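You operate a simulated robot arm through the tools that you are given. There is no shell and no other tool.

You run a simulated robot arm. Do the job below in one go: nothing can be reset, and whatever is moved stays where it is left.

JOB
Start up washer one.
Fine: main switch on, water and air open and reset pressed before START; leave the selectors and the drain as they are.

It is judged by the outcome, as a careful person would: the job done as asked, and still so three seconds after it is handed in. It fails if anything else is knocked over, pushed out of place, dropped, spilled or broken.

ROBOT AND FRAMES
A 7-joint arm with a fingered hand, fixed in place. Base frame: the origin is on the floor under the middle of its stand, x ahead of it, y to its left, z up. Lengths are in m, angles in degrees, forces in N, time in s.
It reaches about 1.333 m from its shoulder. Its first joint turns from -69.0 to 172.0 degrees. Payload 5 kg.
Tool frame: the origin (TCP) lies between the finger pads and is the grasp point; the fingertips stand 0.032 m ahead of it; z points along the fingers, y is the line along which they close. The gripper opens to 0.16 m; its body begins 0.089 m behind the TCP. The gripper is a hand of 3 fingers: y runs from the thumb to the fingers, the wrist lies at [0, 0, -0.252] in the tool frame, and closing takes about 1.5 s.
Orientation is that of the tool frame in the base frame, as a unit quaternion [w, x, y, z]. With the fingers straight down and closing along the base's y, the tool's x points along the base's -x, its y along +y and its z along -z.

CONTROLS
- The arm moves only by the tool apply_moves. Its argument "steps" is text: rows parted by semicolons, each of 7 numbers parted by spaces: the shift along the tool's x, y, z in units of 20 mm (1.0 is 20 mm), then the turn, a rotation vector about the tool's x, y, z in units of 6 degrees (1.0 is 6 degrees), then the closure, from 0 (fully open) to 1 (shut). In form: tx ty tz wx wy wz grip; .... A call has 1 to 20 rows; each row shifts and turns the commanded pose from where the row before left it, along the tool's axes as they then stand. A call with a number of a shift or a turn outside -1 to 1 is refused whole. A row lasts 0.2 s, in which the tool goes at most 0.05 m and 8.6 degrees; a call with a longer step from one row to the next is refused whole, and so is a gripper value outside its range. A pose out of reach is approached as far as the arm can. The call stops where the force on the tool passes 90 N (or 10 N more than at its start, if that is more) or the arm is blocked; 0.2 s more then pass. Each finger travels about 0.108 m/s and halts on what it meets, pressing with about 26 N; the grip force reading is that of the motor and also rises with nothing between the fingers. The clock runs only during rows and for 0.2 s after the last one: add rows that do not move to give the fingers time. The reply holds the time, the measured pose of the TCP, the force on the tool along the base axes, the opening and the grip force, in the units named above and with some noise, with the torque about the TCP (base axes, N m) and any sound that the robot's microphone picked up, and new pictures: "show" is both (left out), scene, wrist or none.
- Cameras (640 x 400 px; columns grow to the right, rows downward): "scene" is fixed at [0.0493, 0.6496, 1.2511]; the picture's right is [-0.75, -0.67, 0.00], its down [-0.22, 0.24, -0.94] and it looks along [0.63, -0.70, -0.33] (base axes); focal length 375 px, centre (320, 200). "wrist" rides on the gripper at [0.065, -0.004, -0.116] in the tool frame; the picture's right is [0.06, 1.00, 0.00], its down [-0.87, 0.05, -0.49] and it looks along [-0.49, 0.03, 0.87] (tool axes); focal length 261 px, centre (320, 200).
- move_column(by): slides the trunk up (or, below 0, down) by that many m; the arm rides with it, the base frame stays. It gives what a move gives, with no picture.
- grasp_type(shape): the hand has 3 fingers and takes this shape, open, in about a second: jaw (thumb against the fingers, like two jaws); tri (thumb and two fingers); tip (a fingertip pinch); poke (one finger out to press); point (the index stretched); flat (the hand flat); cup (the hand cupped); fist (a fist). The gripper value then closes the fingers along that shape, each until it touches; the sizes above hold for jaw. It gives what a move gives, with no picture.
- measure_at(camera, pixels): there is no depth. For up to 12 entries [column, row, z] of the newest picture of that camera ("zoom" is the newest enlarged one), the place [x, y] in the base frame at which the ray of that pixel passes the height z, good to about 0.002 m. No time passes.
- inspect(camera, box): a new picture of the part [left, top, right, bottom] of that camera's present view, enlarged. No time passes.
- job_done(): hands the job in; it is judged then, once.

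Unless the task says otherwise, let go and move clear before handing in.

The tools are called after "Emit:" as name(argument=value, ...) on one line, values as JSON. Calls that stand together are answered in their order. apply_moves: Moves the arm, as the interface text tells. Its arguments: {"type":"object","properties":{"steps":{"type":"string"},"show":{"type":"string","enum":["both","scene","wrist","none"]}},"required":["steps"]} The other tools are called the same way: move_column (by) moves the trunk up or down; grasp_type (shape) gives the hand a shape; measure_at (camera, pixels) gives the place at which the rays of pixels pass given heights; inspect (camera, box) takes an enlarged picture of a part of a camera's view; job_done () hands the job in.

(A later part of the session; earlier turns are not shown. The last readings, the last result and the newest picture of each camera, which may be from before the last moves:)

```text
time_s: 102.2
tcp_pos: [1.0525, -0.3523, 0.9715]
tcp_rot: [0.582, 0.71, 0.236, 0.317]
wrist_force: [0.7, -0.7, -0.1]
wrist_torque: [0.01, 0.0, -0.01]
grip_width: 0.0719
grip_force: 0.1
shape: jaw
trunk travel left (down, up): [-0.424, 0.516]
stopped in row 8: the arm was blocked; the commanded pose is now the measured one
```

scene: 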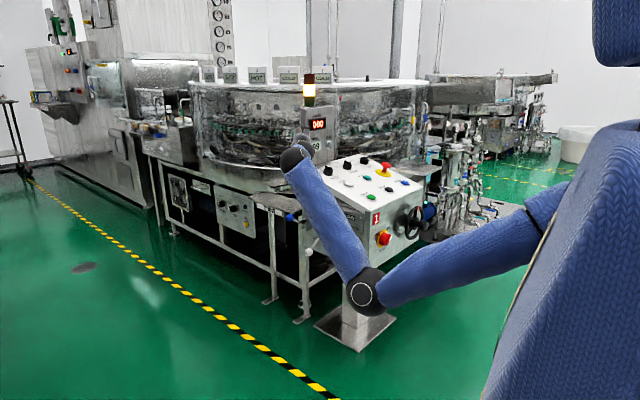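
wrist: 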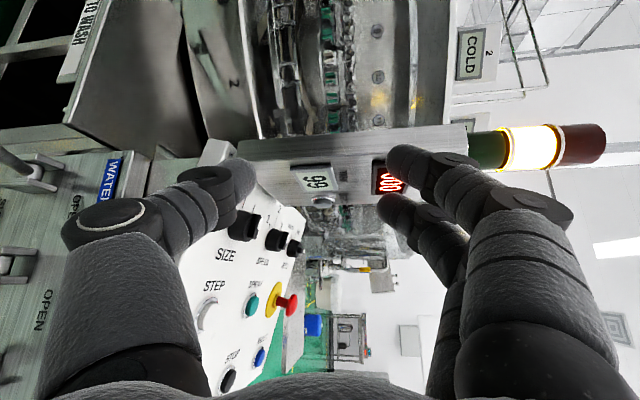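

Descent relative to the trunk hits the same limit (about trunk-relative z≈0.57), so the elbow posture is the limit, not height. Instead I'll use a fully open jaw so the thumb hangs about 0.08 m below the hand, which can go under the air ball with the hand itself staying higher; first I'll move outward again and lower the trunk.

Emit:
apply_moves(steps="0.9 0.02 -0.6 0 0 0 0.55;0.9 0.02 -0.6 0 0 0 0.55;0 0.5 0 0 0 0 0.55;0 0 0 0 0 0 0.55", show="none")

```text
time_s: 103.2
tcp_pos: [1.0576, -0.3291, 0.9919]
tcp_rot: [0.589, 0.709, 0.232, 0.311]
wrist_force: [1.2, 0.4, -0.3]
wrist_torque: [-0.02, 0.01, 0.03]
grip_width: 0.0719
grip_force: 0.0
shape: jaw
trunk travel left (down, up): [-0.424, 0.516]
```

At (1.058,-0.329) the thumb would pass the air ball with about 3 cm to spare. I'll lower the trunk by 0.40 m.

Emit:
move_column(by=-0.4)

Emit:
apply_moves(steps="0 0 0 0 0 0 0.55")

Emit:
inspect(camera="scene", box=[260, 180, 380, 290])

```text
time_s: 107.0
tcp_pos: [1.0589, -0.3275, 0.5981]
tcp_rot: [0.589, 0.708, 0.232, 0.313]
wrist_force: [0.1, -1.2, 0.2]
wrist_torque: [0.0, 0.03, 0.01]
grip_width: 0.0724
grip_force: 0.0
shape: jaw
trunk travel left (down, up): [-0.024, 0.916]
```

```text
time_s: 107.4
tcp_pos: [1.058, -0.3271, 0.5986]
tcp_rot: [0.589, 0.708, 0.232, 0.313]
wrist_force: [-0.8, -0.4, 0.3]
wrist_torque: [0.01, -0.01, -0.02]
grip_width: 0.0719
grip_force: 0.1
shape: jaw
trunk travel left (down, up): [-0.024, 0.916]
```

scene: 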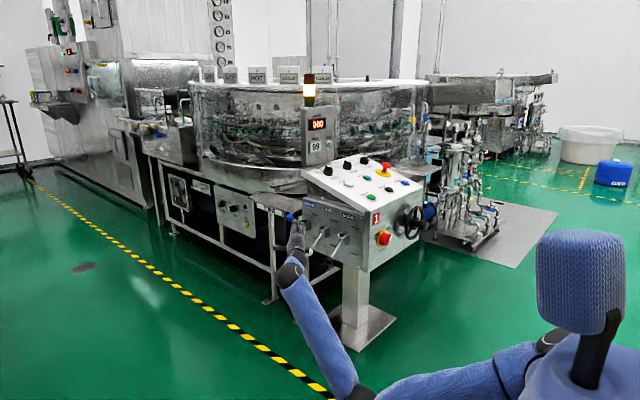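
wrist: 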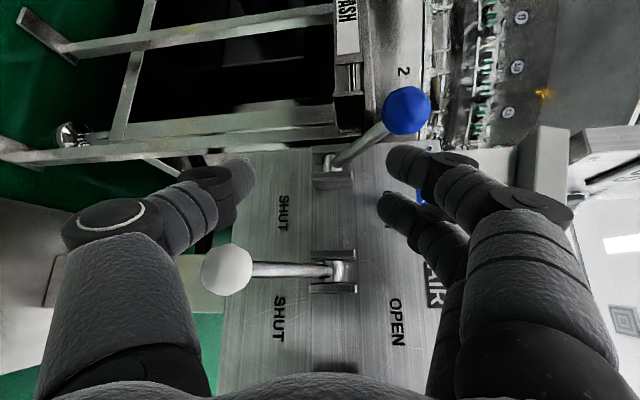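

```text
3.64 times, centred on (320, 235) of scene
```

zoom: 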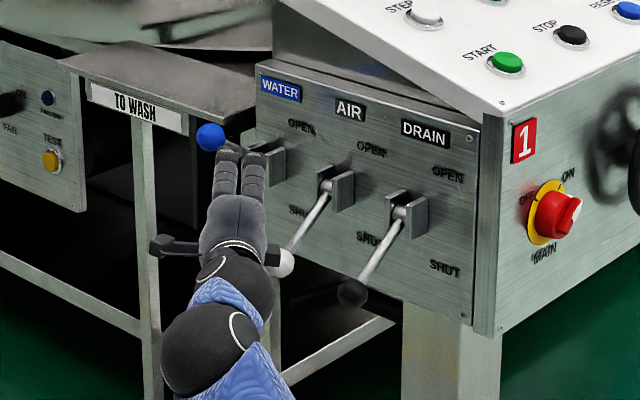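

WATER and DRAIN are unchanged and the air ball is at wrist (227,269), about 3 cm to the side of the thumb. I'll open the jaw fully so the thumb drops below the ball's level.

Emit:
apply_moves(steps="0 0 0 0 0 0 0.3;0 0 0 0 0 0 0.1;0 0 0 0 0 0 0;0 0 0 0 0 0 0;0 0 0 0 0 0 0")

Emit:
inspect(camera="scene", box=[260, 180, 380, 290])

```text
time_s: 108.6
tcp_pos: [1.0583, -0.3268, 0.5978]
tcp_rot: [0.589, 0.708, 0.232, 0.314]
wrist_force: [0.4, -0.4, -0.1]
wrist_torque: [0.0, 0.01, 0.0]
grip_width: 0.1595
grip_force: 0.0
shape: jaw
trunk travel left (down, up): [-0.024, 0.916]
```

scene: 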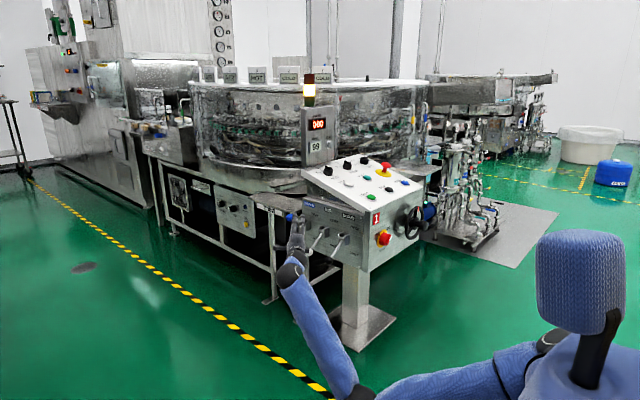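
wrist: 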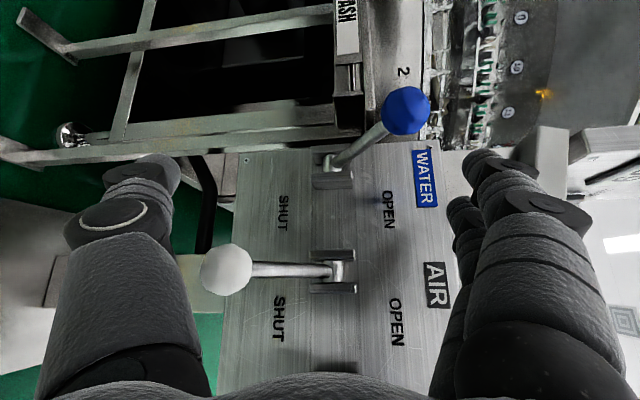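

```text
3.64 times, centred on (320, 235) of scene
```

zoom: 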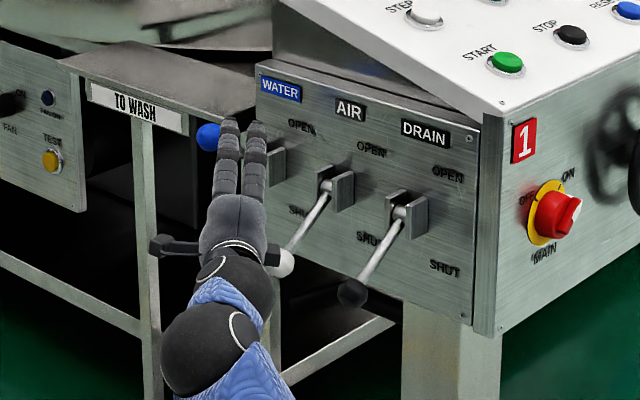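

The thumb is now at wrist (165,165), about 0.085 m below the tool axis, while the ball is about 0.055 m below it. I'll use the last 24 mm of trunk travel to gain more clearance under the ball.

Emit:
move_column(by=-0.023)

Emit:
apply_moves(steps="-0.6 0 0 0 0 0 0;-0.6 0 0 0 0 0 0;0 0 0 0 0 0 0")

```text
time_s: 109.3
tcp_pos: [1.0581, -0.3263, 0.5756]
tcp_rot: [0.588, 0.708, 0.232, 0.314]
wrist_force: [0.0, 0.0, -0.7]
wrist_torque: [0.02, 0.01, 0.04]
grip_width: 0.1601
grip_force: 0.0
shape: jaw
trunk travel left (down, up): [-0.001, 0.939]
```

```text
time_s: 110.3
tcp_pos: [1.0414, -0.348, 0.5871]
tcp_rot: [0.591, 0.707, 0.225, 0.318]
wrist_force: [-0.6, 0.9, 0.7]
wrist_torque: [0.01, -0.01, 0.02]
grip_width: 0.1599
grip_force: 0.0
shape: jaw
trunk travel left (down, up): [-0.001, 0.939]
stopped in row 3: the arm was blocked; the commanded pose is now the measured one
```

scene: 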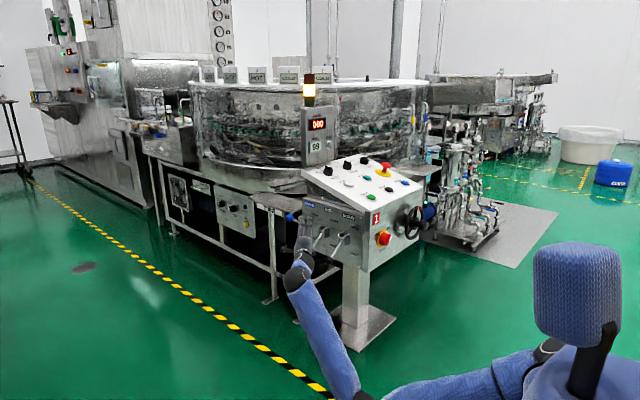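
wrist: 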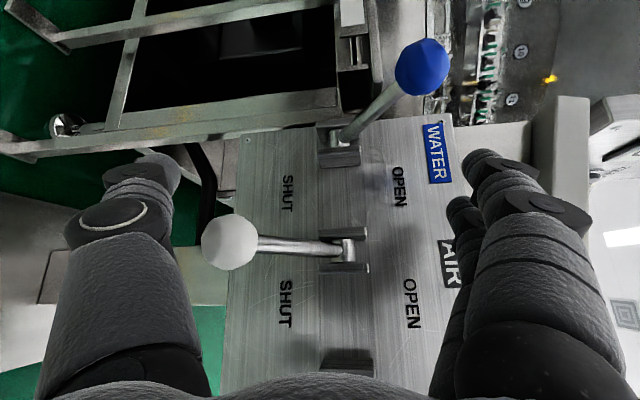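

The ball is now about 36 mm to the side and 51 mm below the tool axis, and the thumb's inner surface is ~86 mm out, so rolling the hand about its axis will swing the thumb under the ball without hitting it. I'll roll -18° and look.

Emit:
apply_moves(steps="0 0 0 0 0 -1 0;0 0 0 0 0 -1 0;0 0 0 0 0 -1 0;0 0 0 0 0 0 0")

Emit:
inspect(camera="scene", box=[260, 180, 380, 290])

```text
time_s: 111.3
tcp_pos: [1.0421, -0.3444, 0.5854]
tcp_rot: [0.632, 0.663, 0.334, 0.223]
wrist_force: [0.7, 0.6, -0.5]
wrist_torque: [-0.01, 0.0, 0.0]
grip_width: 0.1597
grip_force: 0.0
shape: jaw
trunk travel left (down, up): [-0.001, 0.939]
```

scene: 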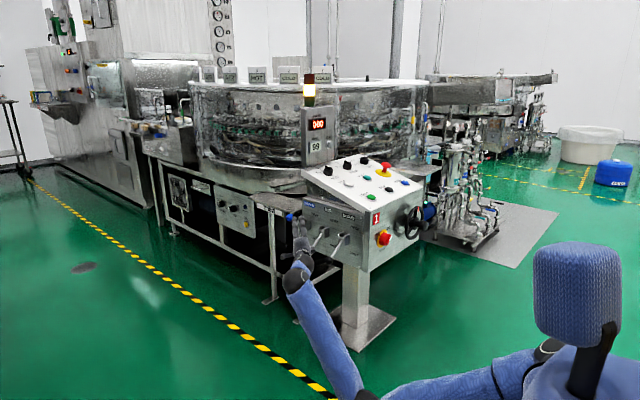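
wrist: 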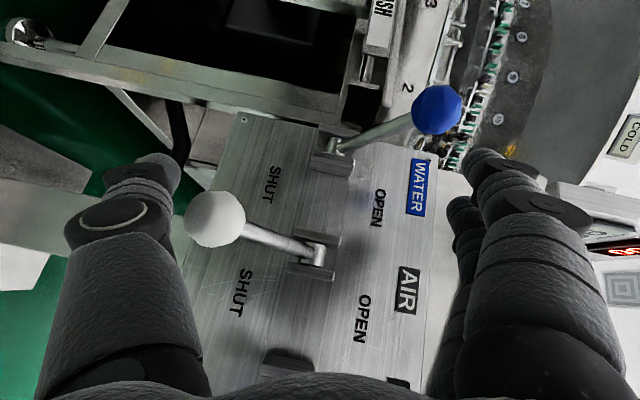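

```text
3.64 times, centred on (320, 235) of scene
```

zoom: 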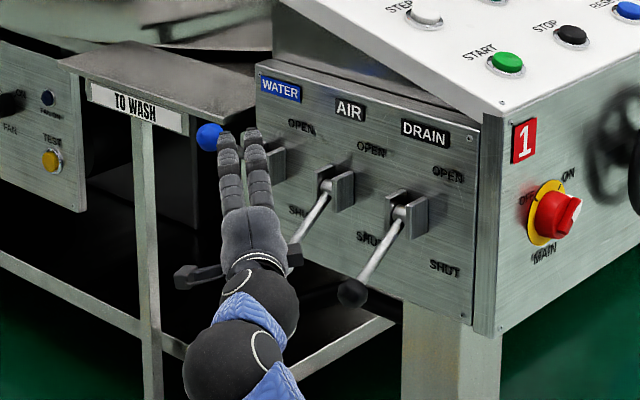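

The arm is free and the ball (wrist (214,220)) is now 21 mm to the side and 58 mm below, with the thumb below it. I'll slide the last ~22 mm sideways so the thumb is directly under the ball.

Emit:
apply_moves(steps="-0.55 0 0 0 0 0 0;-0.55 0 0 0 0 0 0;0 0 0 0 0 0 0")

Emit:
inspect(camera="wrist", box=[80, 100, 320, 280])

Emit:
inspect(camera="scene", box=[260, 180, 380, 290])

```text
time_s: 112.1
tcp_pos: [1.0266, -0.3606, 0.5879]
tcp_rot: [0.632, 0.663, 0.333, 0.224]
wrist_force: [-0.3, -0.2, -0.4]
wrist_torque: [-0.02, -0.01, 0.03]
grip_width: 0.16
grip_force: 0.1
shape: jaw
trunk travel left (down, up): [-0.001, 0.939]
```

scene: 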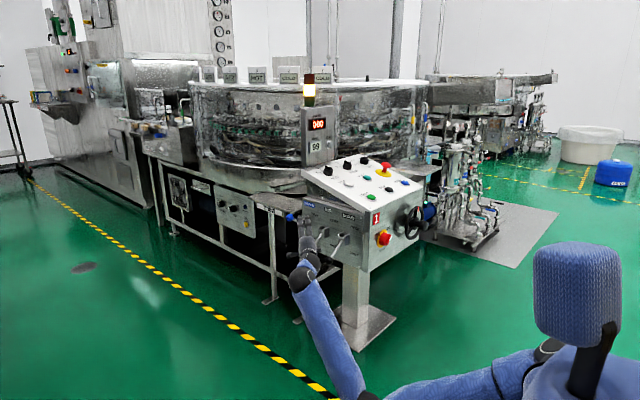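
wrist: 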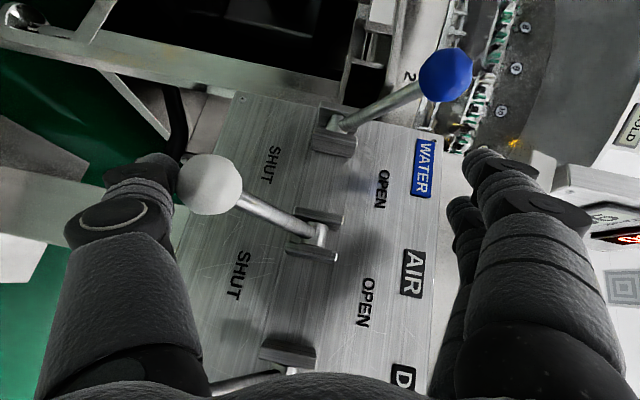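

```text
2.22 times, centred on (200, 190) of wrist
```

zoom: 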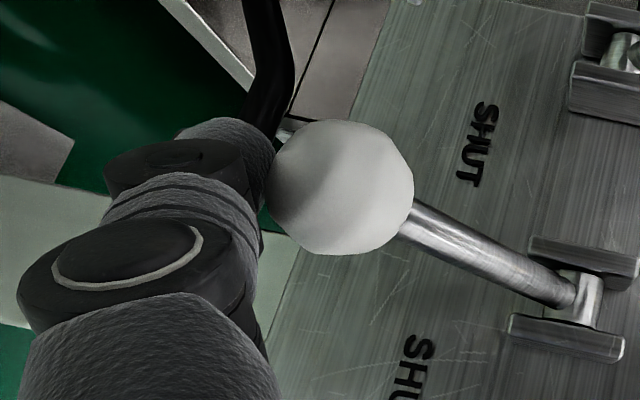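

```text
3.64 times, centred on (320, 235) of scene
```

zoom: 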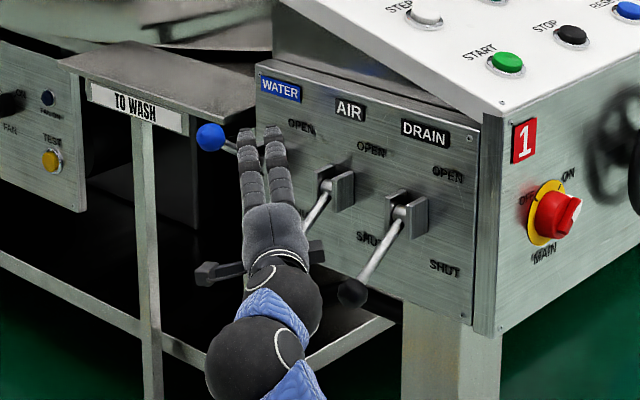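

The thumb is now directly under the air ball (ball at wrist (209,184), about 12 mm above the thumb) with no contact or blocking. I'll lift along the arc, 0.07 m first.

Emit:
apply_moves(steps="-0.07 0.59 -0.06 0 0 0 0;0.29 0.98 -0.49 0 0 0 0;0.13 0.98 -0.34 0 0 0 0;-0.02 0.98 -0.2 0 0 0 0;0 0 0 0 0 0 0")

Emit:
inspect(camera="scene", box=[260, 180, 380, 290])

```text
time_s: 113.3
tcp_pos: [1.0275, -0.3404, 0.6582]
tcp_rot: [0.632, 0.663, 0.335, 0.223]
wrist_force: [-1.3, 1.4, -1.9]
wrist_torque: [0.09, 0.12, -0.03]
grip_width: 0.1599
grip_force: 0.1
shape: jaw
trunk travel left (down, up): [-0.001, 0.939]
```

scene: 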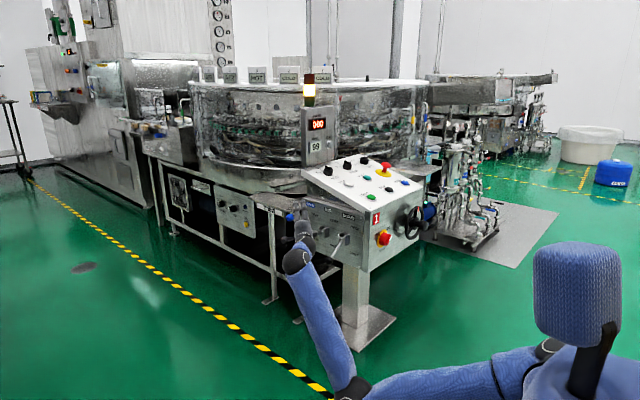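
wrist: 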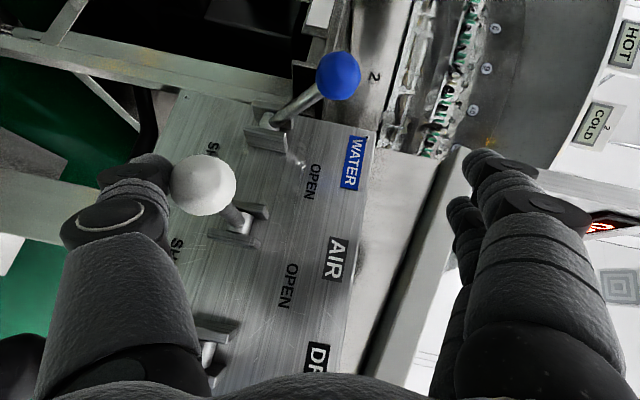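

```text
3.64 times, centred on (320, 235) of scene
```

zoom: 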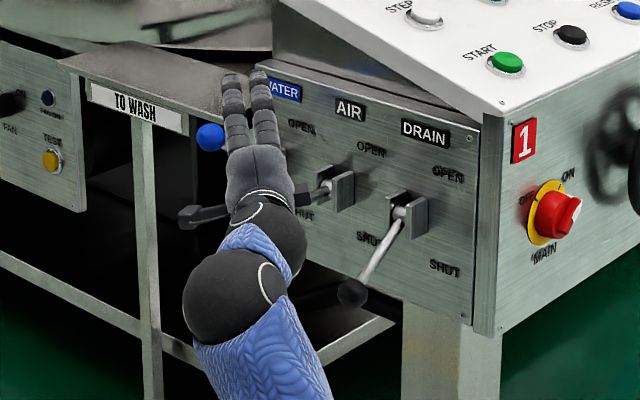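

The AIR lever is following the thumb (about 3 N). I'll continue up the rest of the arc.

Emit:
apply_moves(steps="-0.12 0.98 -0.1 0 0 0 0;-0.23 0.98 0 0 0 0 0;-0.34 0.97 0.1 0 0 0 0;-0.35 0.73 0.16 0 0 0 0;0 0 0 0 0 0 0")

Emit:
inspect(camera="scene", box=[260, 170, 380, 280])

```text
time_s: 114.5
tcp_pos: [1.0287, -0.3525, 0.731]
tcp_rot: [0.63, 0.664, 0.336, 0.223]
wrist_force: [6.2, 11.5, -13.8]
wrist_torque: [1.15, -0.74, 0.0]
grip_width: 0.1598
grip_force: 0.0
shape: jaw
trunk travel left (down, up): [-0.001, 0.939]
```

scene: 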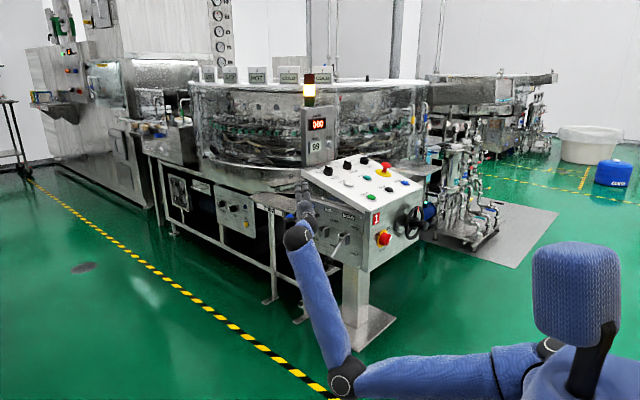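
wrist: 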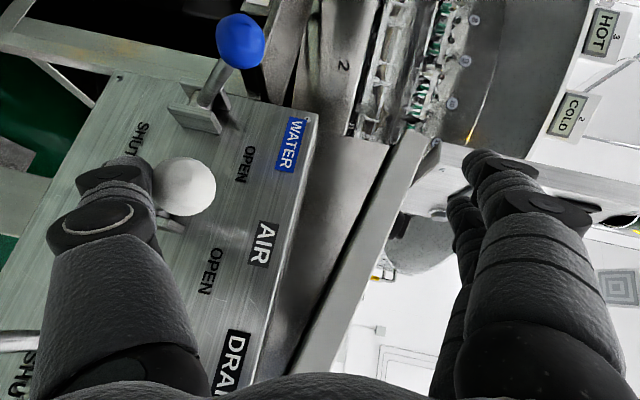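

```text
3.64 times, centred on (320, 225) of scene
```

zoom: 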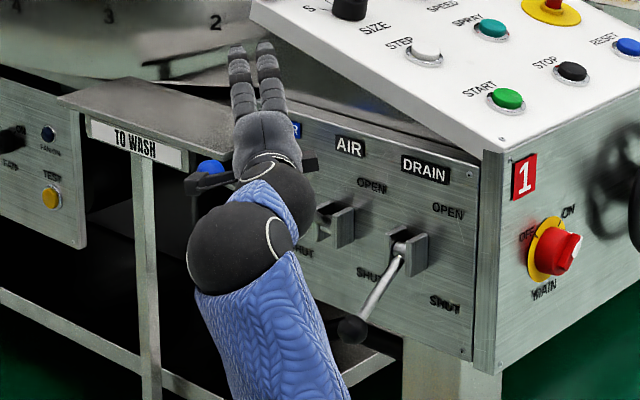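

The force rose to 19 N as the ball reached about z=0.66, matching WATER's end position. I'll measure the ball, then lower the thumb slightly and back out.

Emit:
measure_at(camera="wrist", pixels=[[187, 186, 0.64], [187, 186, 0.65], [187, 186, 0.66], [187, 186, 0.67]])

Emit:
apply_moves(steps="0 0.25 0 0 0 0 0;0 0 0 0 0 0 0;0 -0.6 0 0 0 0 0;0 -0.6 0 0 0 0 0;0.1 -0.2 -0.8 0 0 0 0;0.1 0 -0.9 0 0 0 0;0.1 0 -0.9 0 0 0 0;0 0 0 0 0 0 0")

Emit:
inspect(camera="scene", box=[260, 170, 380, 280])

```text
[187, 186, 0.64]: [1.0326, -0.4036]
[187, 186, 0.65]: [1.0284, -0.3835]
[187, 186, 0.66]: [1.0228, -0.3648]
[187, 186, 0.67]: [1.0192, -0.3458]
```

```text
time_s: 116.3
tcp_pos: [0.9905, -0.3156, 0.715]
tcp_rot: [0.632, 0.663, 0.334, 0.224]
wrist_force: [0.2, -0.6, 0.5]
wrist_torque: [0.0, -0.01, -0.03]
grip_width: 0.1599
grip_force: 0.1
shape: jaw
trunk travel left (down, up): [-0.001, 0.939]
```

scene: 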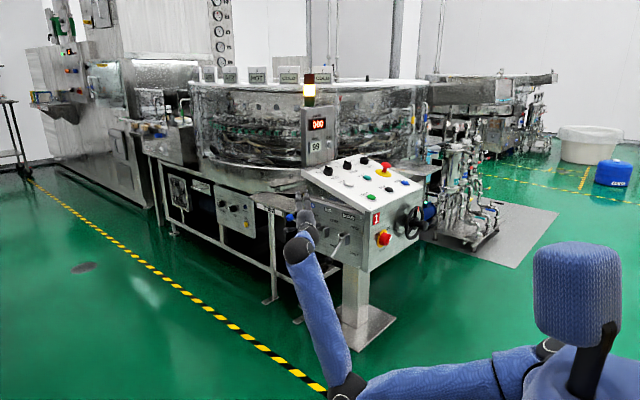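
wrist: 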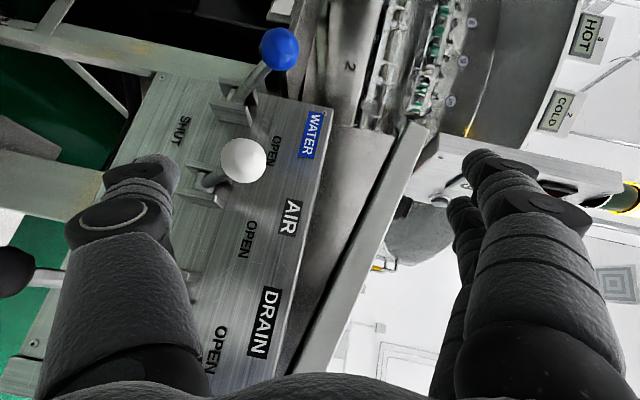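

```text
3.64 times, centred on (320, 225) of scene
```

zoom: 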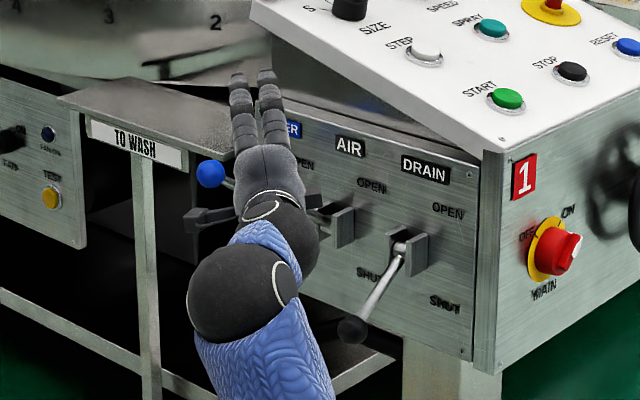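

WATER and AIR both stand at OPEN, DRAIN is still down (black ball at wrist (12,270)). Now for the buttons: I'll raise the trunk 0.4 m to lift the hand well above the panel.

Emit:
move_column(by=0.4)

Emit:
apply_moves(steps="0 0 -0.9 0 0 0 0;0 0 -0.9 0 0 0 0;0 0 -0.9 0 0 0 0;0 0 0 0 0 0 0")

Emit:
inspect(camera="scene", box=[260, 180, 380, 290])

```text
time_s: 120.1
tcp_pos: [0.9905, -0.3142, 1.1148]
tcp_rot: [0.633, 0.662, 0.335, 0.223]
wrist_force: [0.7, -0.1, -0.1]
wrist_torque: [-0.01, 0.0, -0.01]
grip_width: 0.1598
grip_force: 0.0
shape: jaw
trunk travel left (down, up): [-0.401, 0.539]
```

```text
time_s: 121.1
tcp_pos: [0.9523, -0.2772, 1.1213]
tcp_rot: [0.632, 0.663, 0.334, 0.223]
wrist_force: [0.4, 0.2, 0.0]
wrist_torque: [-0.02, -0.01, -0.01]
grip_width: 0.1597
grip_force: 0.1
shape: jaw
trunk travel left (down, up): [-0.401, 0.539]
```

scene: 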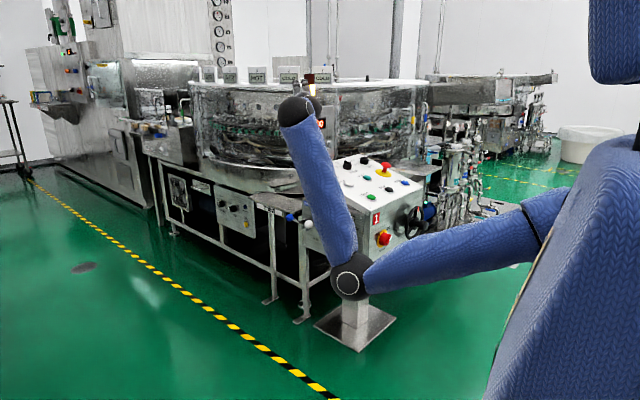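
wrist: 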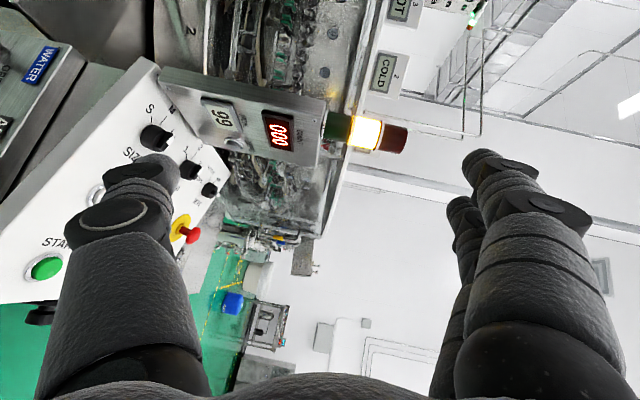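

```text
3.64 times, centred on (320, 235) of scene
```

zoom: 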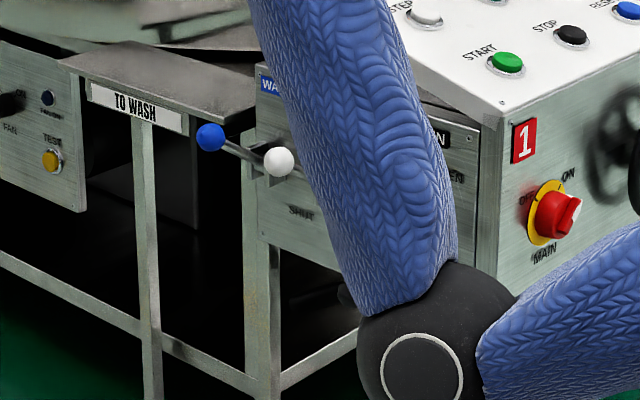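

Both balls are up (zoom (210,137) and (278,160)). Next I'll pull the hand back toward (0.75,-0.28,1.12) while pitching it down so it can work over the panel.

Emit:
apply_moves(steps="-0.75 -0.07 -0.79 0.9 0 0 0;-0.75 -0.15 -0.77 0.9 0 0 0;-0.75 -0.22 -0.76 0.9 0 0 0;-0.75 -0.3 -0.73 0.9 0 0 0;-0.75 -0.36 -0.7 0.9 0 0 0;-0.75 -0.42 -0.67 0.9 0 0 0;-0.75 -0.49 -0.62 0.9 0 0 0;-0.75 -0.54 -0.58 0.9 0 0 0;-0.75 -0.6 -0.52 0.9 0 0 0;0 0 0 0 0 0 0")

```text
time_s: 123.3
tcp_pos: [0.9569, -0.4776, 1.0845]
tcp_rot: [0.303, 0.864, 0.397, 0.065]
wrist_force: [-0.1, 0.2, 0.6]
wrist_torque: [-0.01, 0.01, -0.01]
grip_width: 0.1599
grip_force: 0.0
shape: jaw
out of reach, approached as far as the arm can: row 2, 3, 4, 5, 6, 7, 8, 9
trunk travel left (down, up): [-0.401, 0.539]
```

scene: 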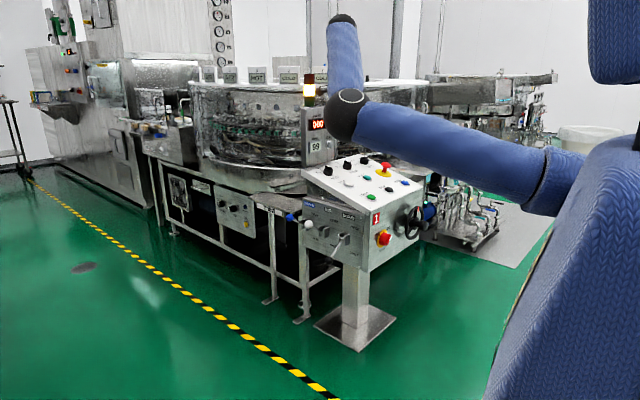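
wrist: 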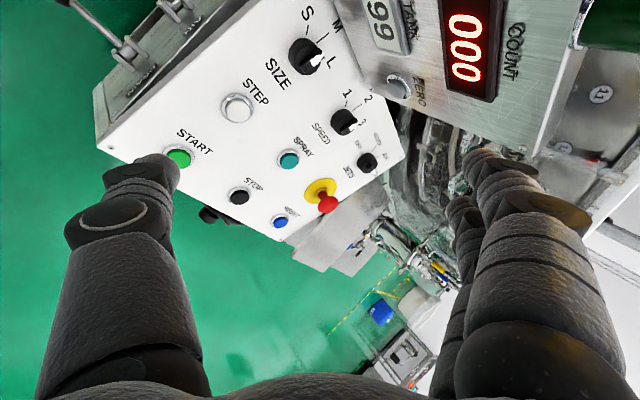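

The arm has swung to a higher elbow (scene (345,110)), with the hand over the panel at (0.957,-0.478,1.085) and clear of the display. I'll tilt the hand to point down (about 12° forward, along the panel normal) at this height.

Emit:
apply_moves(steps="0 0 0 0.725 0.43 0.015 0.3;0 0 0 0.725 0.43 0.015 0.5;0 0 0 0.725 0.43 0.015 0.6;0 0 0 0.725 0.43 0.015 0.6;0 0 0 0.725 0.43 0.015 0.6;0 0 0 0.725 0.43 0.015 0.6;0 0 0 0 0 0 0.6")

```text
time_s: 124.9
tcp_pos: [0.9564, -0.4778, 1.0835]
tcp_rot: [0.045, 0.895, 0.434, 0.092]
wrist_force: [0.9, 1.2, 0.5]
wrist_torque: [0.0, 0.02, 0.0]
grip_width: 0.0646
grip_force: 0.0
shape: jaw
trunk travel left (down, up): [-0.401, 0.539]
```

scene: 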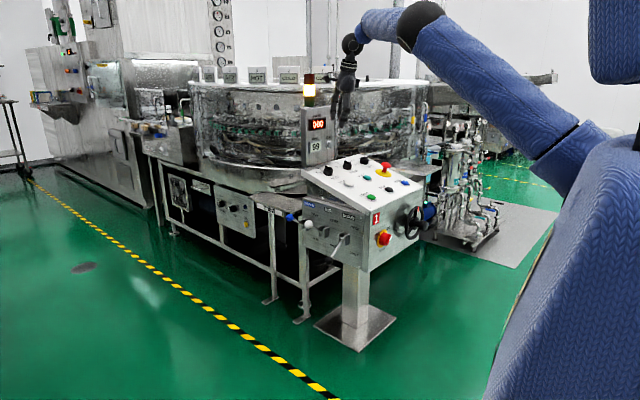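
wrist: 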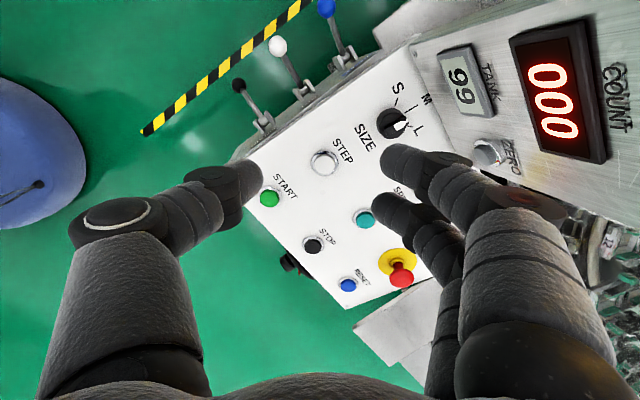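

The arm is now elbow-up with the hand pointing down over the panel; all buttons are visible (START (270,197), STOP (313,245), RESET (348,285)). I'll move back over the front row and unroll the wrist.

Emit:
apply_moves(steps="-0.967 -0.076 -0.035 0 0 0 0.6;-0.967 -0.076 -0.035 0 0 0 0.6;-0.967 -0.076 -0.035 0 0 0 0.6;-0.967 -0.076 -0.035 0 0 0 0.6;-0.967 -0.076 -0.035 0 0 0 0.6;-0.967 -0.076 -0.035 0 0 0 0.6;-0.967 -0.076 -0.035 0 0 0 0.6;-0.967 -0.076 -0.035 0 0 0 0.6;-0.967 -0.076 -0.035 0 0 0 0.6;-0.967 -0.076 -0.035 0 0 0 0.6;-0.967 -0.076 -0.035 0 0 0 0.6;-0.967 -0.076 -0.035 0 0 0 0.6;0 0 0 0 0 -1 0.6;0 0 0 0 0 -1 0.6;0 0 0 0 0 -1 0.6;0 0 0 0 0 -1 0.6;0 0 0 0 0 -1 0.6;0 0 0 0 0 -1 0.6;0 0 0 0 0 0 0.6")

Emit:
apply_moves(steps="0 0 0 0 0 -1 0.6;0 0 0 0 0 -1 0.6;0 0 0 0 0 -1 0.6;0 0 0 0 0 -1 0.6;0 0 0 0 0 -1 0.6;0 0 0 0 0 -1 0.6;0 0 0 0 0 -1 0.6;0 0 0 0 0 -1 0.6;0 0 0 0 0 -1 0.6;0 0 0 0 0 -1 0.6;0 0 0 0 0 -1 0.6;0 0 0 0 0 -1 0.6;0 0 0 0 0 -1 0.6;0 0 0 0 0 -1 0.6;0 0 0 0 0 -1 0.6;0 0 0 0 0 -0.5 0.6;0 0 0 0 0 0 0.6")

```text
time_s: 128.9
tcp_pos: [0.7996, -0.6476, 1.0613]
tcp_rot: [0.071, 0.717, 0.69, 0.073]
wrist_force: [-0.5, 0.2, -0.3]
wrist_torque: [-0.03, -0.03, -0.02]
grip_width: 0.0646
grip_force: 0.0
shape: jaw
trunk travel left (down, up): [-0.401, 0.539]
```

scene: 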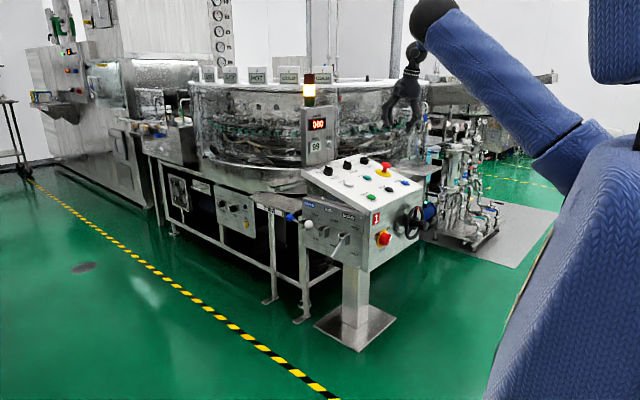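
wrist: 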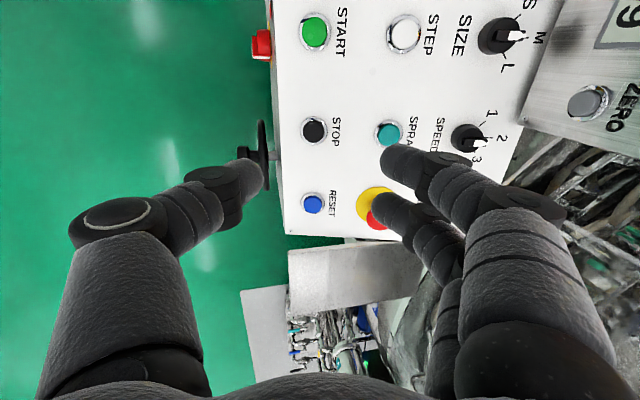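

```text
time_s: 132.5
tcp_pos: [0.8001, -0.6493, 1.061]
tcp_rot: [0.078, 0.641, 0.761, 0.065]
wrist_force: [-0.2, -0.2, -0.6]
wrist_torque: [0.0, 0.01, 0.01]
grip_width: 0.0644
grip_force: 0.0
shape: jaw
out of reach, approached as far as the arm can: row 3, 4, 5, 6, 7, 8, 9, 10, 11, 12, 13, 14, 15, 16
trunk travel left (down, up): [-0.401, 0.539]
```

scene: 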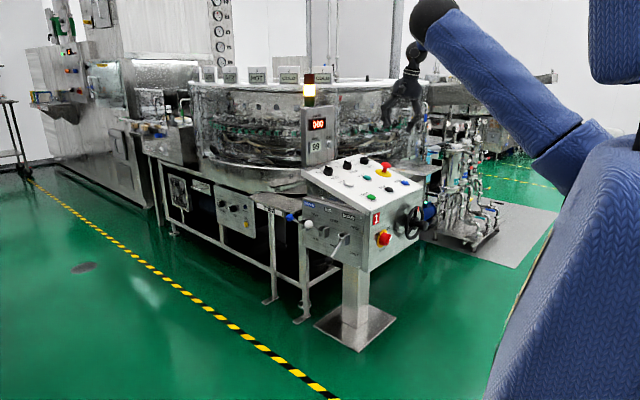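
wrist: 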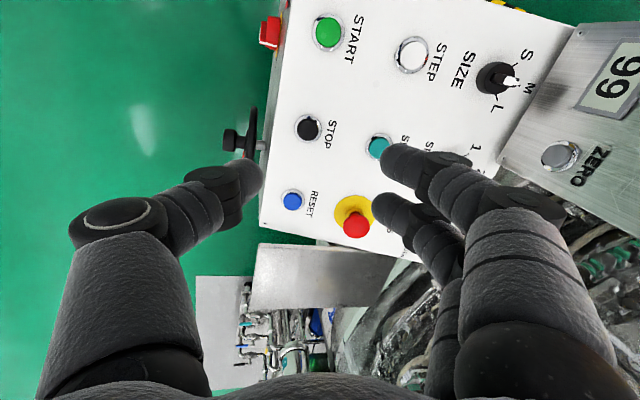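

The wrist roll limit is near the present setting (tool y along +x), so instead I'll roll the other way by about 70° so the curled fingers face -y, away from the E-stop, then take the poke shape.

Emit:
apply_moves(steps="0 0 0 0 0 1 0.6;0 0 0 0 0 1 0.6;0 0 0 0 0 1 0.6;0 0 0 0 0 1 0.6;0 0 0 0 0 1 0.6;0 0 0 0 0 1 0.6;0 0 0 0 0 1 0.6;0 0 0 0 0 1 0.6;0 0 0 0 0 1 0.6;0 0 0 0 0 1 0.6;0 0 0 0 0 1 0.6;0 0 0 0 0 0.6 0.6;0 0 0 0 0 0 0.6", show="none")

Emit:
grasp_type(shape="poke")

Emit:
apply_moves(steps="0 0 0 0 0 0 0")

Emit:
inspect(camera="scene", box=[360, 30, 480, 200])

```text
time_s: 135.3
tcp_pos: [0.8001, -0.6493, 1.0602]
tcp_rot: [0.027, 0.961, 0.257, 0.098]
wrist_force: [1.1, 0.1, -0.8]
wrist_torque: [0.02, -0.01, -0.02]
grip_width: 0.0646
grip_force: 0.1
shape: jaw
trunk travel left (down, up): [-0.401, 0.539]
```

```text
time_s: 136.2
tcp_pos: [0.8005, -0.6493, 1.0608]
tcp_rot: [0.027, 0.961, 0.258, 0.098]
wrist_force: [-0.2, 0.0, 0.2]
wrist_torque: [-0.02, -0.02, 0.02]
grip_width: 0.0
grip_force: 0.0
shape: poke
trunk travel left (down, up): [-0.401, 0.539]
```

```text
time_s: 136.6
tcp_pos: [0.801, -0.6488, 1.0607]
tcp_rot: [0.026, 0.961, 0.259, 0.098]
wrist_force: [0.0, 1.0, -0.3]
wrist_torque: [0.03, -0.02, 0.01]
grip_width: 0.0
grip_force: 0.0
shape: poke
trunk travel left (down, up): [-0.401, 0.539]
```

scene: 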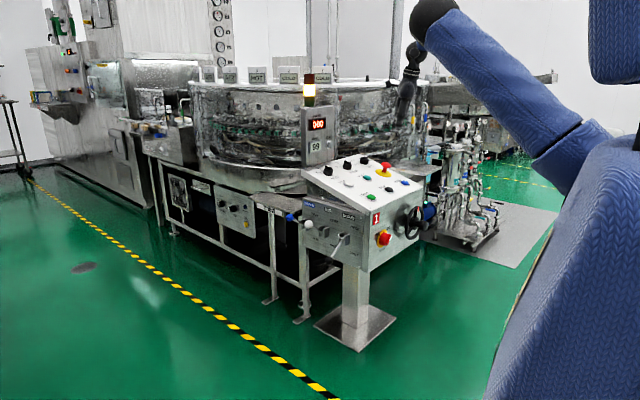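
wrist: 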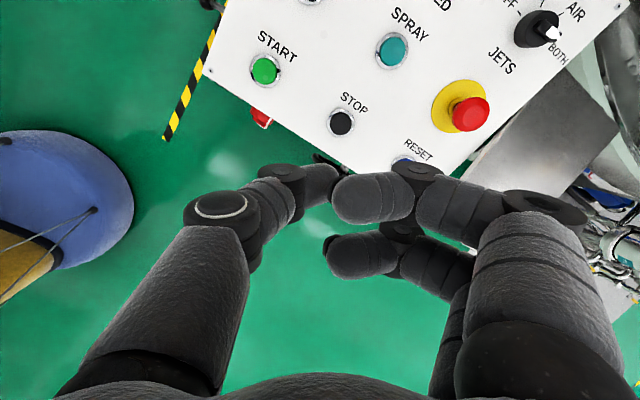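

```text
2.35 times, centred on (420, 115) of scene
```

zoom: 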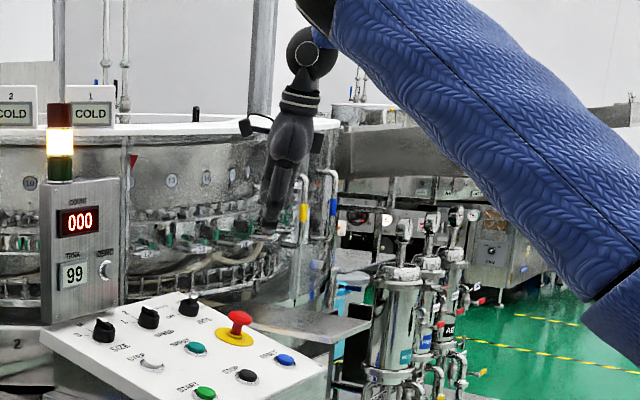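

The hand is in poke shape above the front of the panel. I'll zoom in to locate the pressing tip from both cameras.

Emit:
inspect(camera="scene", box=[375, 80, 425, 140])

Emit:
inspect(camera="wrist", box=[240, 130, 460, 290])

```text
6.67 times, centred on (400, 110) of scene
```

zoom: 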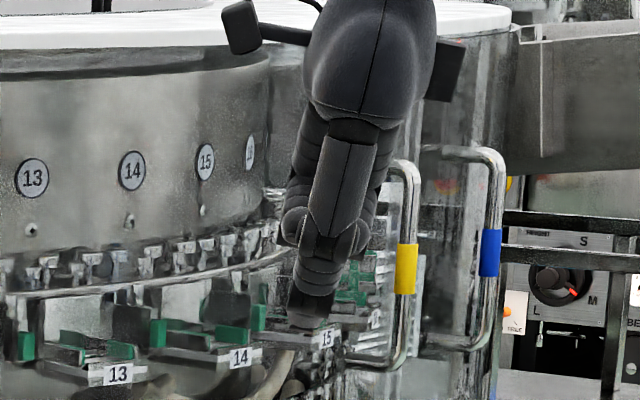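

```text
2.50 times, centred on (350, 210) of wrist
```

zoom: 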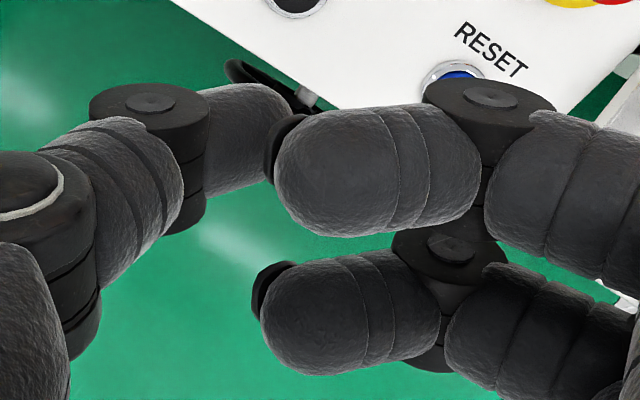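

The pressing tip is about 0.033 m ahead of the TCP, near the tool axis. I'll re-measure the buttons from this closer wrist view.

Emit:
measure_at(camera="wrist", pixels=[[265, 70, 0.76], [265, 70, 0.77], [342, 122, 0.76], [342, 122, 0.77], [393, 50, 0.79], [393, 50, 0.8]])

Emit:
inspect(camera="wrist", box=[220, 20, 520, 200])

```text
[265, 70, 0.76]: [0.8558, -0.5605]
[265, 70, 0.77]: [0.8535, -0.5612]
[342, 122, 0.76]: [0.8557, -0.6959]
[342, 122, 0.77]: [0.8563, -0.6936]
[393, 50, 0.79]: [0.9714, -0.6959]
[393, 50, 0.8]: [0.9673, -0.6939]
```

```text
2.13 times, centred on (370, 110) of wrist
```

zoom: 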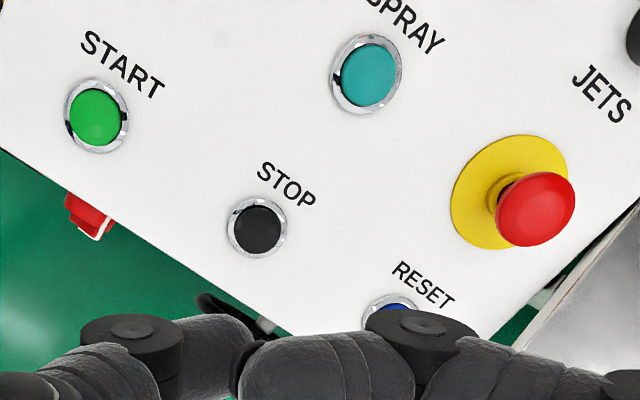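

START measures at (0.855,-0.561) and STOP at (0.856,-0.695), so RESET is at about (0.855,-0.830), z≈0.763. I'll move to 0.2 m above RESET along the tool axis.

Emit:
apply_moves(steps="-0.488 0.737 0.348 0 0 0 0;-0.488 0.737 0.348 0 0 0 0;-0.488 0.737 0.348 0 0 0 0;-0.488 0.737 0.348 0 0 0 0;-0.488 0.737 0.348 0 0 0 0;-0.488 0.737 0.348 0 0 0 0;-0.488 0.737 0.348 0 0 0 0;-0.488 0.737 0.348 0 0 0 0;-0.488 0.737 0.348 0 0 0 0;-0.488 0.737 0.348 0 0 0 0;0 0 0 0 0 0 0")

Emit:
inspect(camera="scene", box=[350, 60, 470, 210])

```text
time_s: 139.0
tcp_pos: [0.8052, -0.8244, 0.9905]
tcp_rot: [0.027, 0.961, 0.258, 0.098]
wrist_force: [-0.1, -0.3, -0.3]
wrist_torque: [0.03, -0.05, -0.01]
grip_width: 0.0
grip_force: 0.1
shape: poke
trunk travel left (down, up): [-0.401, 0.539]
```

scene: 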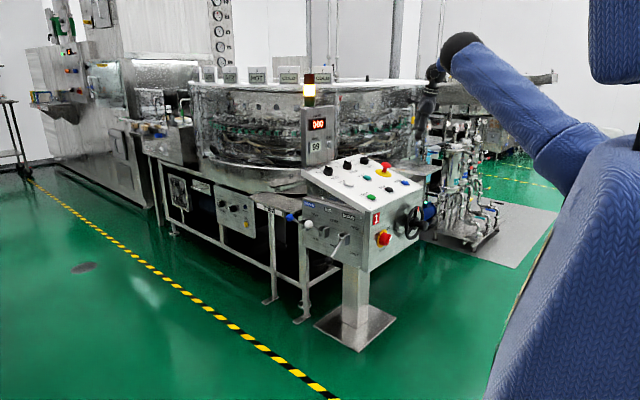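
wrist: 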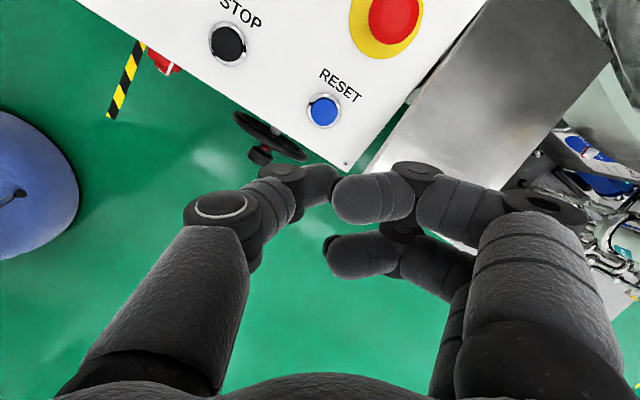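

```text
2.67 times, centred on (410, 135) of scene
```

zoom: 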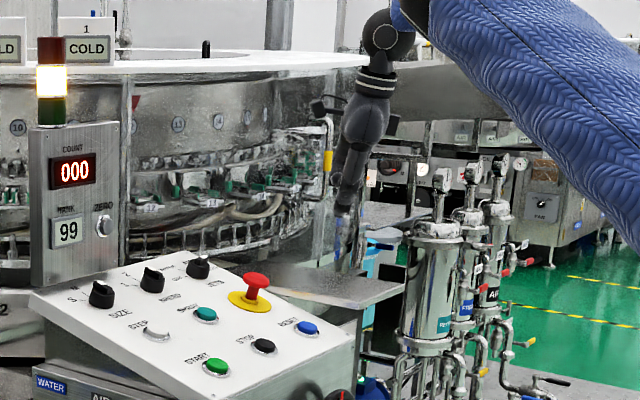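

RESET appears at wrist (324,110), exactly where a point on the pressing line should be (325,111). I'll descend 0.14 m along the tool axis and re-check.

Emit:
apply_moves(steps="0 0 1 0 0 0 0;0 0 1 0 0 0 0;0 0 1 0 0 0 0;0 0 1 0 0 0 0;0 0 1 0 0 0 0;0 0 1 0 0 0 0;0 0 1 0 0 0 0;0 0 0 0 0 0 0")

Emit:
inspect(camera="scene", box=[350, 100, 470, 210])

Emit:
inspect(camera="wrist", box=[220, 60, 480, 260])

```text
time_s: 140.8
tcp_pos: [0.8311, -0.8245, 0.853]
tcp_rot: [0.028, 0.961, 0.258, 0.098]
wrist_force: [1.0, 0.1, -0.2]
wrist_torque: [-0.01, -0.02, 0.02]
grip_width: 0.0
grip_force: 0.1
shape: poke
trunk travel left (down, up): [-0.401, 0.539]
```

scene: 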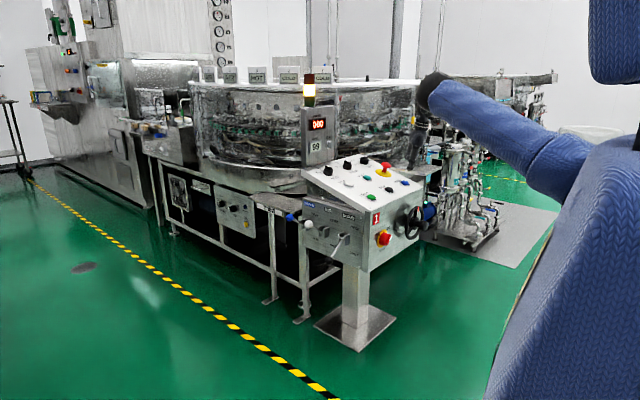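
wrist: 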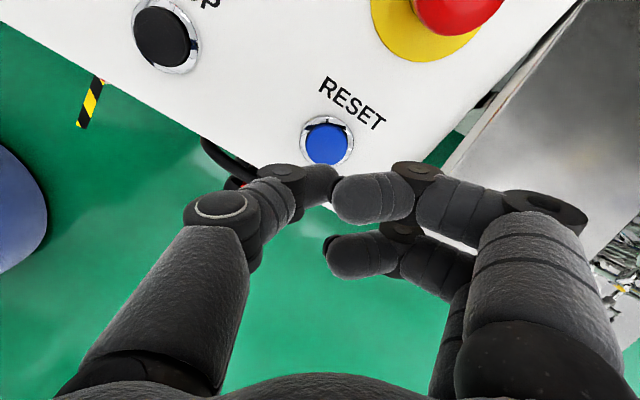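

```text
3.64 times, centred on (410, 155) of scene
```

zoom: 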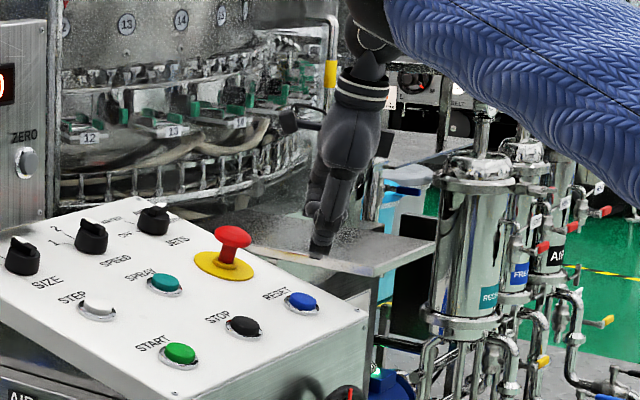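

```text
2.00 times, centred on (350, 160) of wrist
```

zoom: 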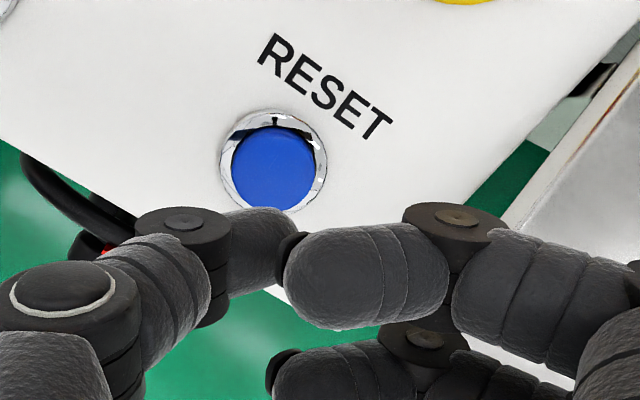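

The alignment is still right (RESET at wrist (327,143), expected (327,145)). I'll descend to contact in small steps and watch for force.

Emit:
apply_moves(steps="0 0 0.8 0 0 0 0;0 0 0.8 0 0 0 0;0 0 0.5 0 0 0 0;0 0 0.3 0 0 0 0;0 0 0 0 0 0 0")

Emit:
inspect(camera="scene", box=[370, 140, 440, 210])

```text
time_s: 142.0
tcp_pos: [0.8413, -0.8256, 0.8053]
tcp_rot: [0.028, 0.961, 0.258, 0.098]
wrist_force: [-0.4, 0.2, 0.2]
wrist_torque: [-0.01, -0.02, 0.0]
grip_width: 0.0
grip_force: 0.1
shape: poke
trunk travel left (down, up): [-0.401, 0.539]
```

scene: 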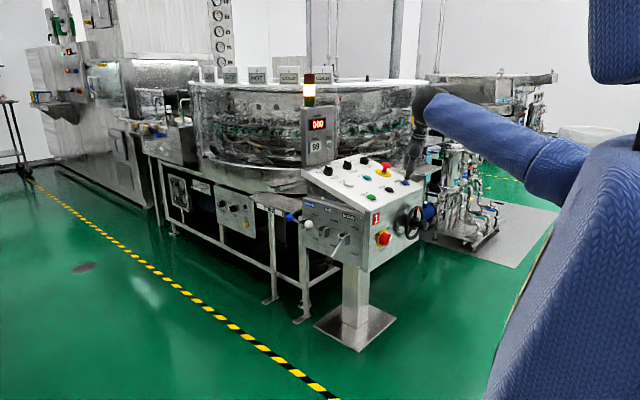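
wrist: 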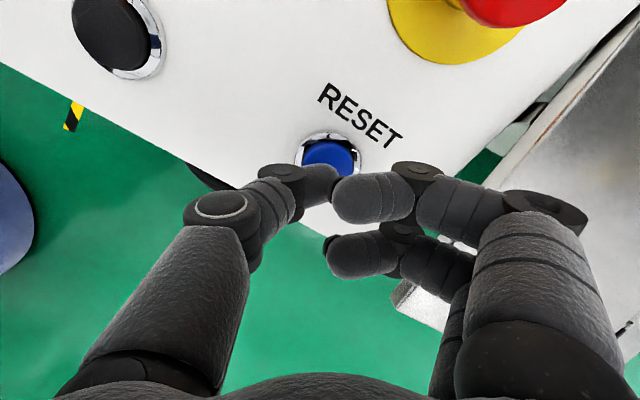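

```text
5.71 times, centred on (405, 175) of scene
```

zoom: 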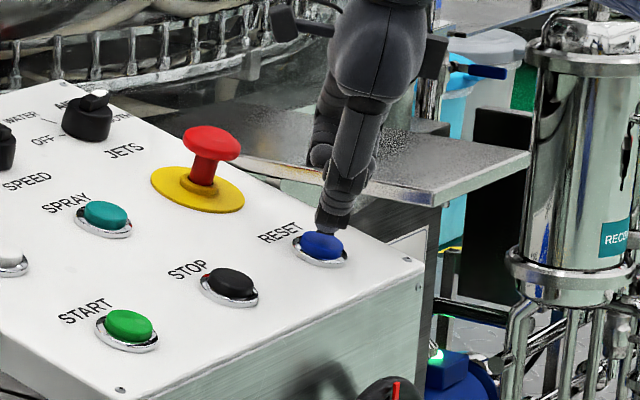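

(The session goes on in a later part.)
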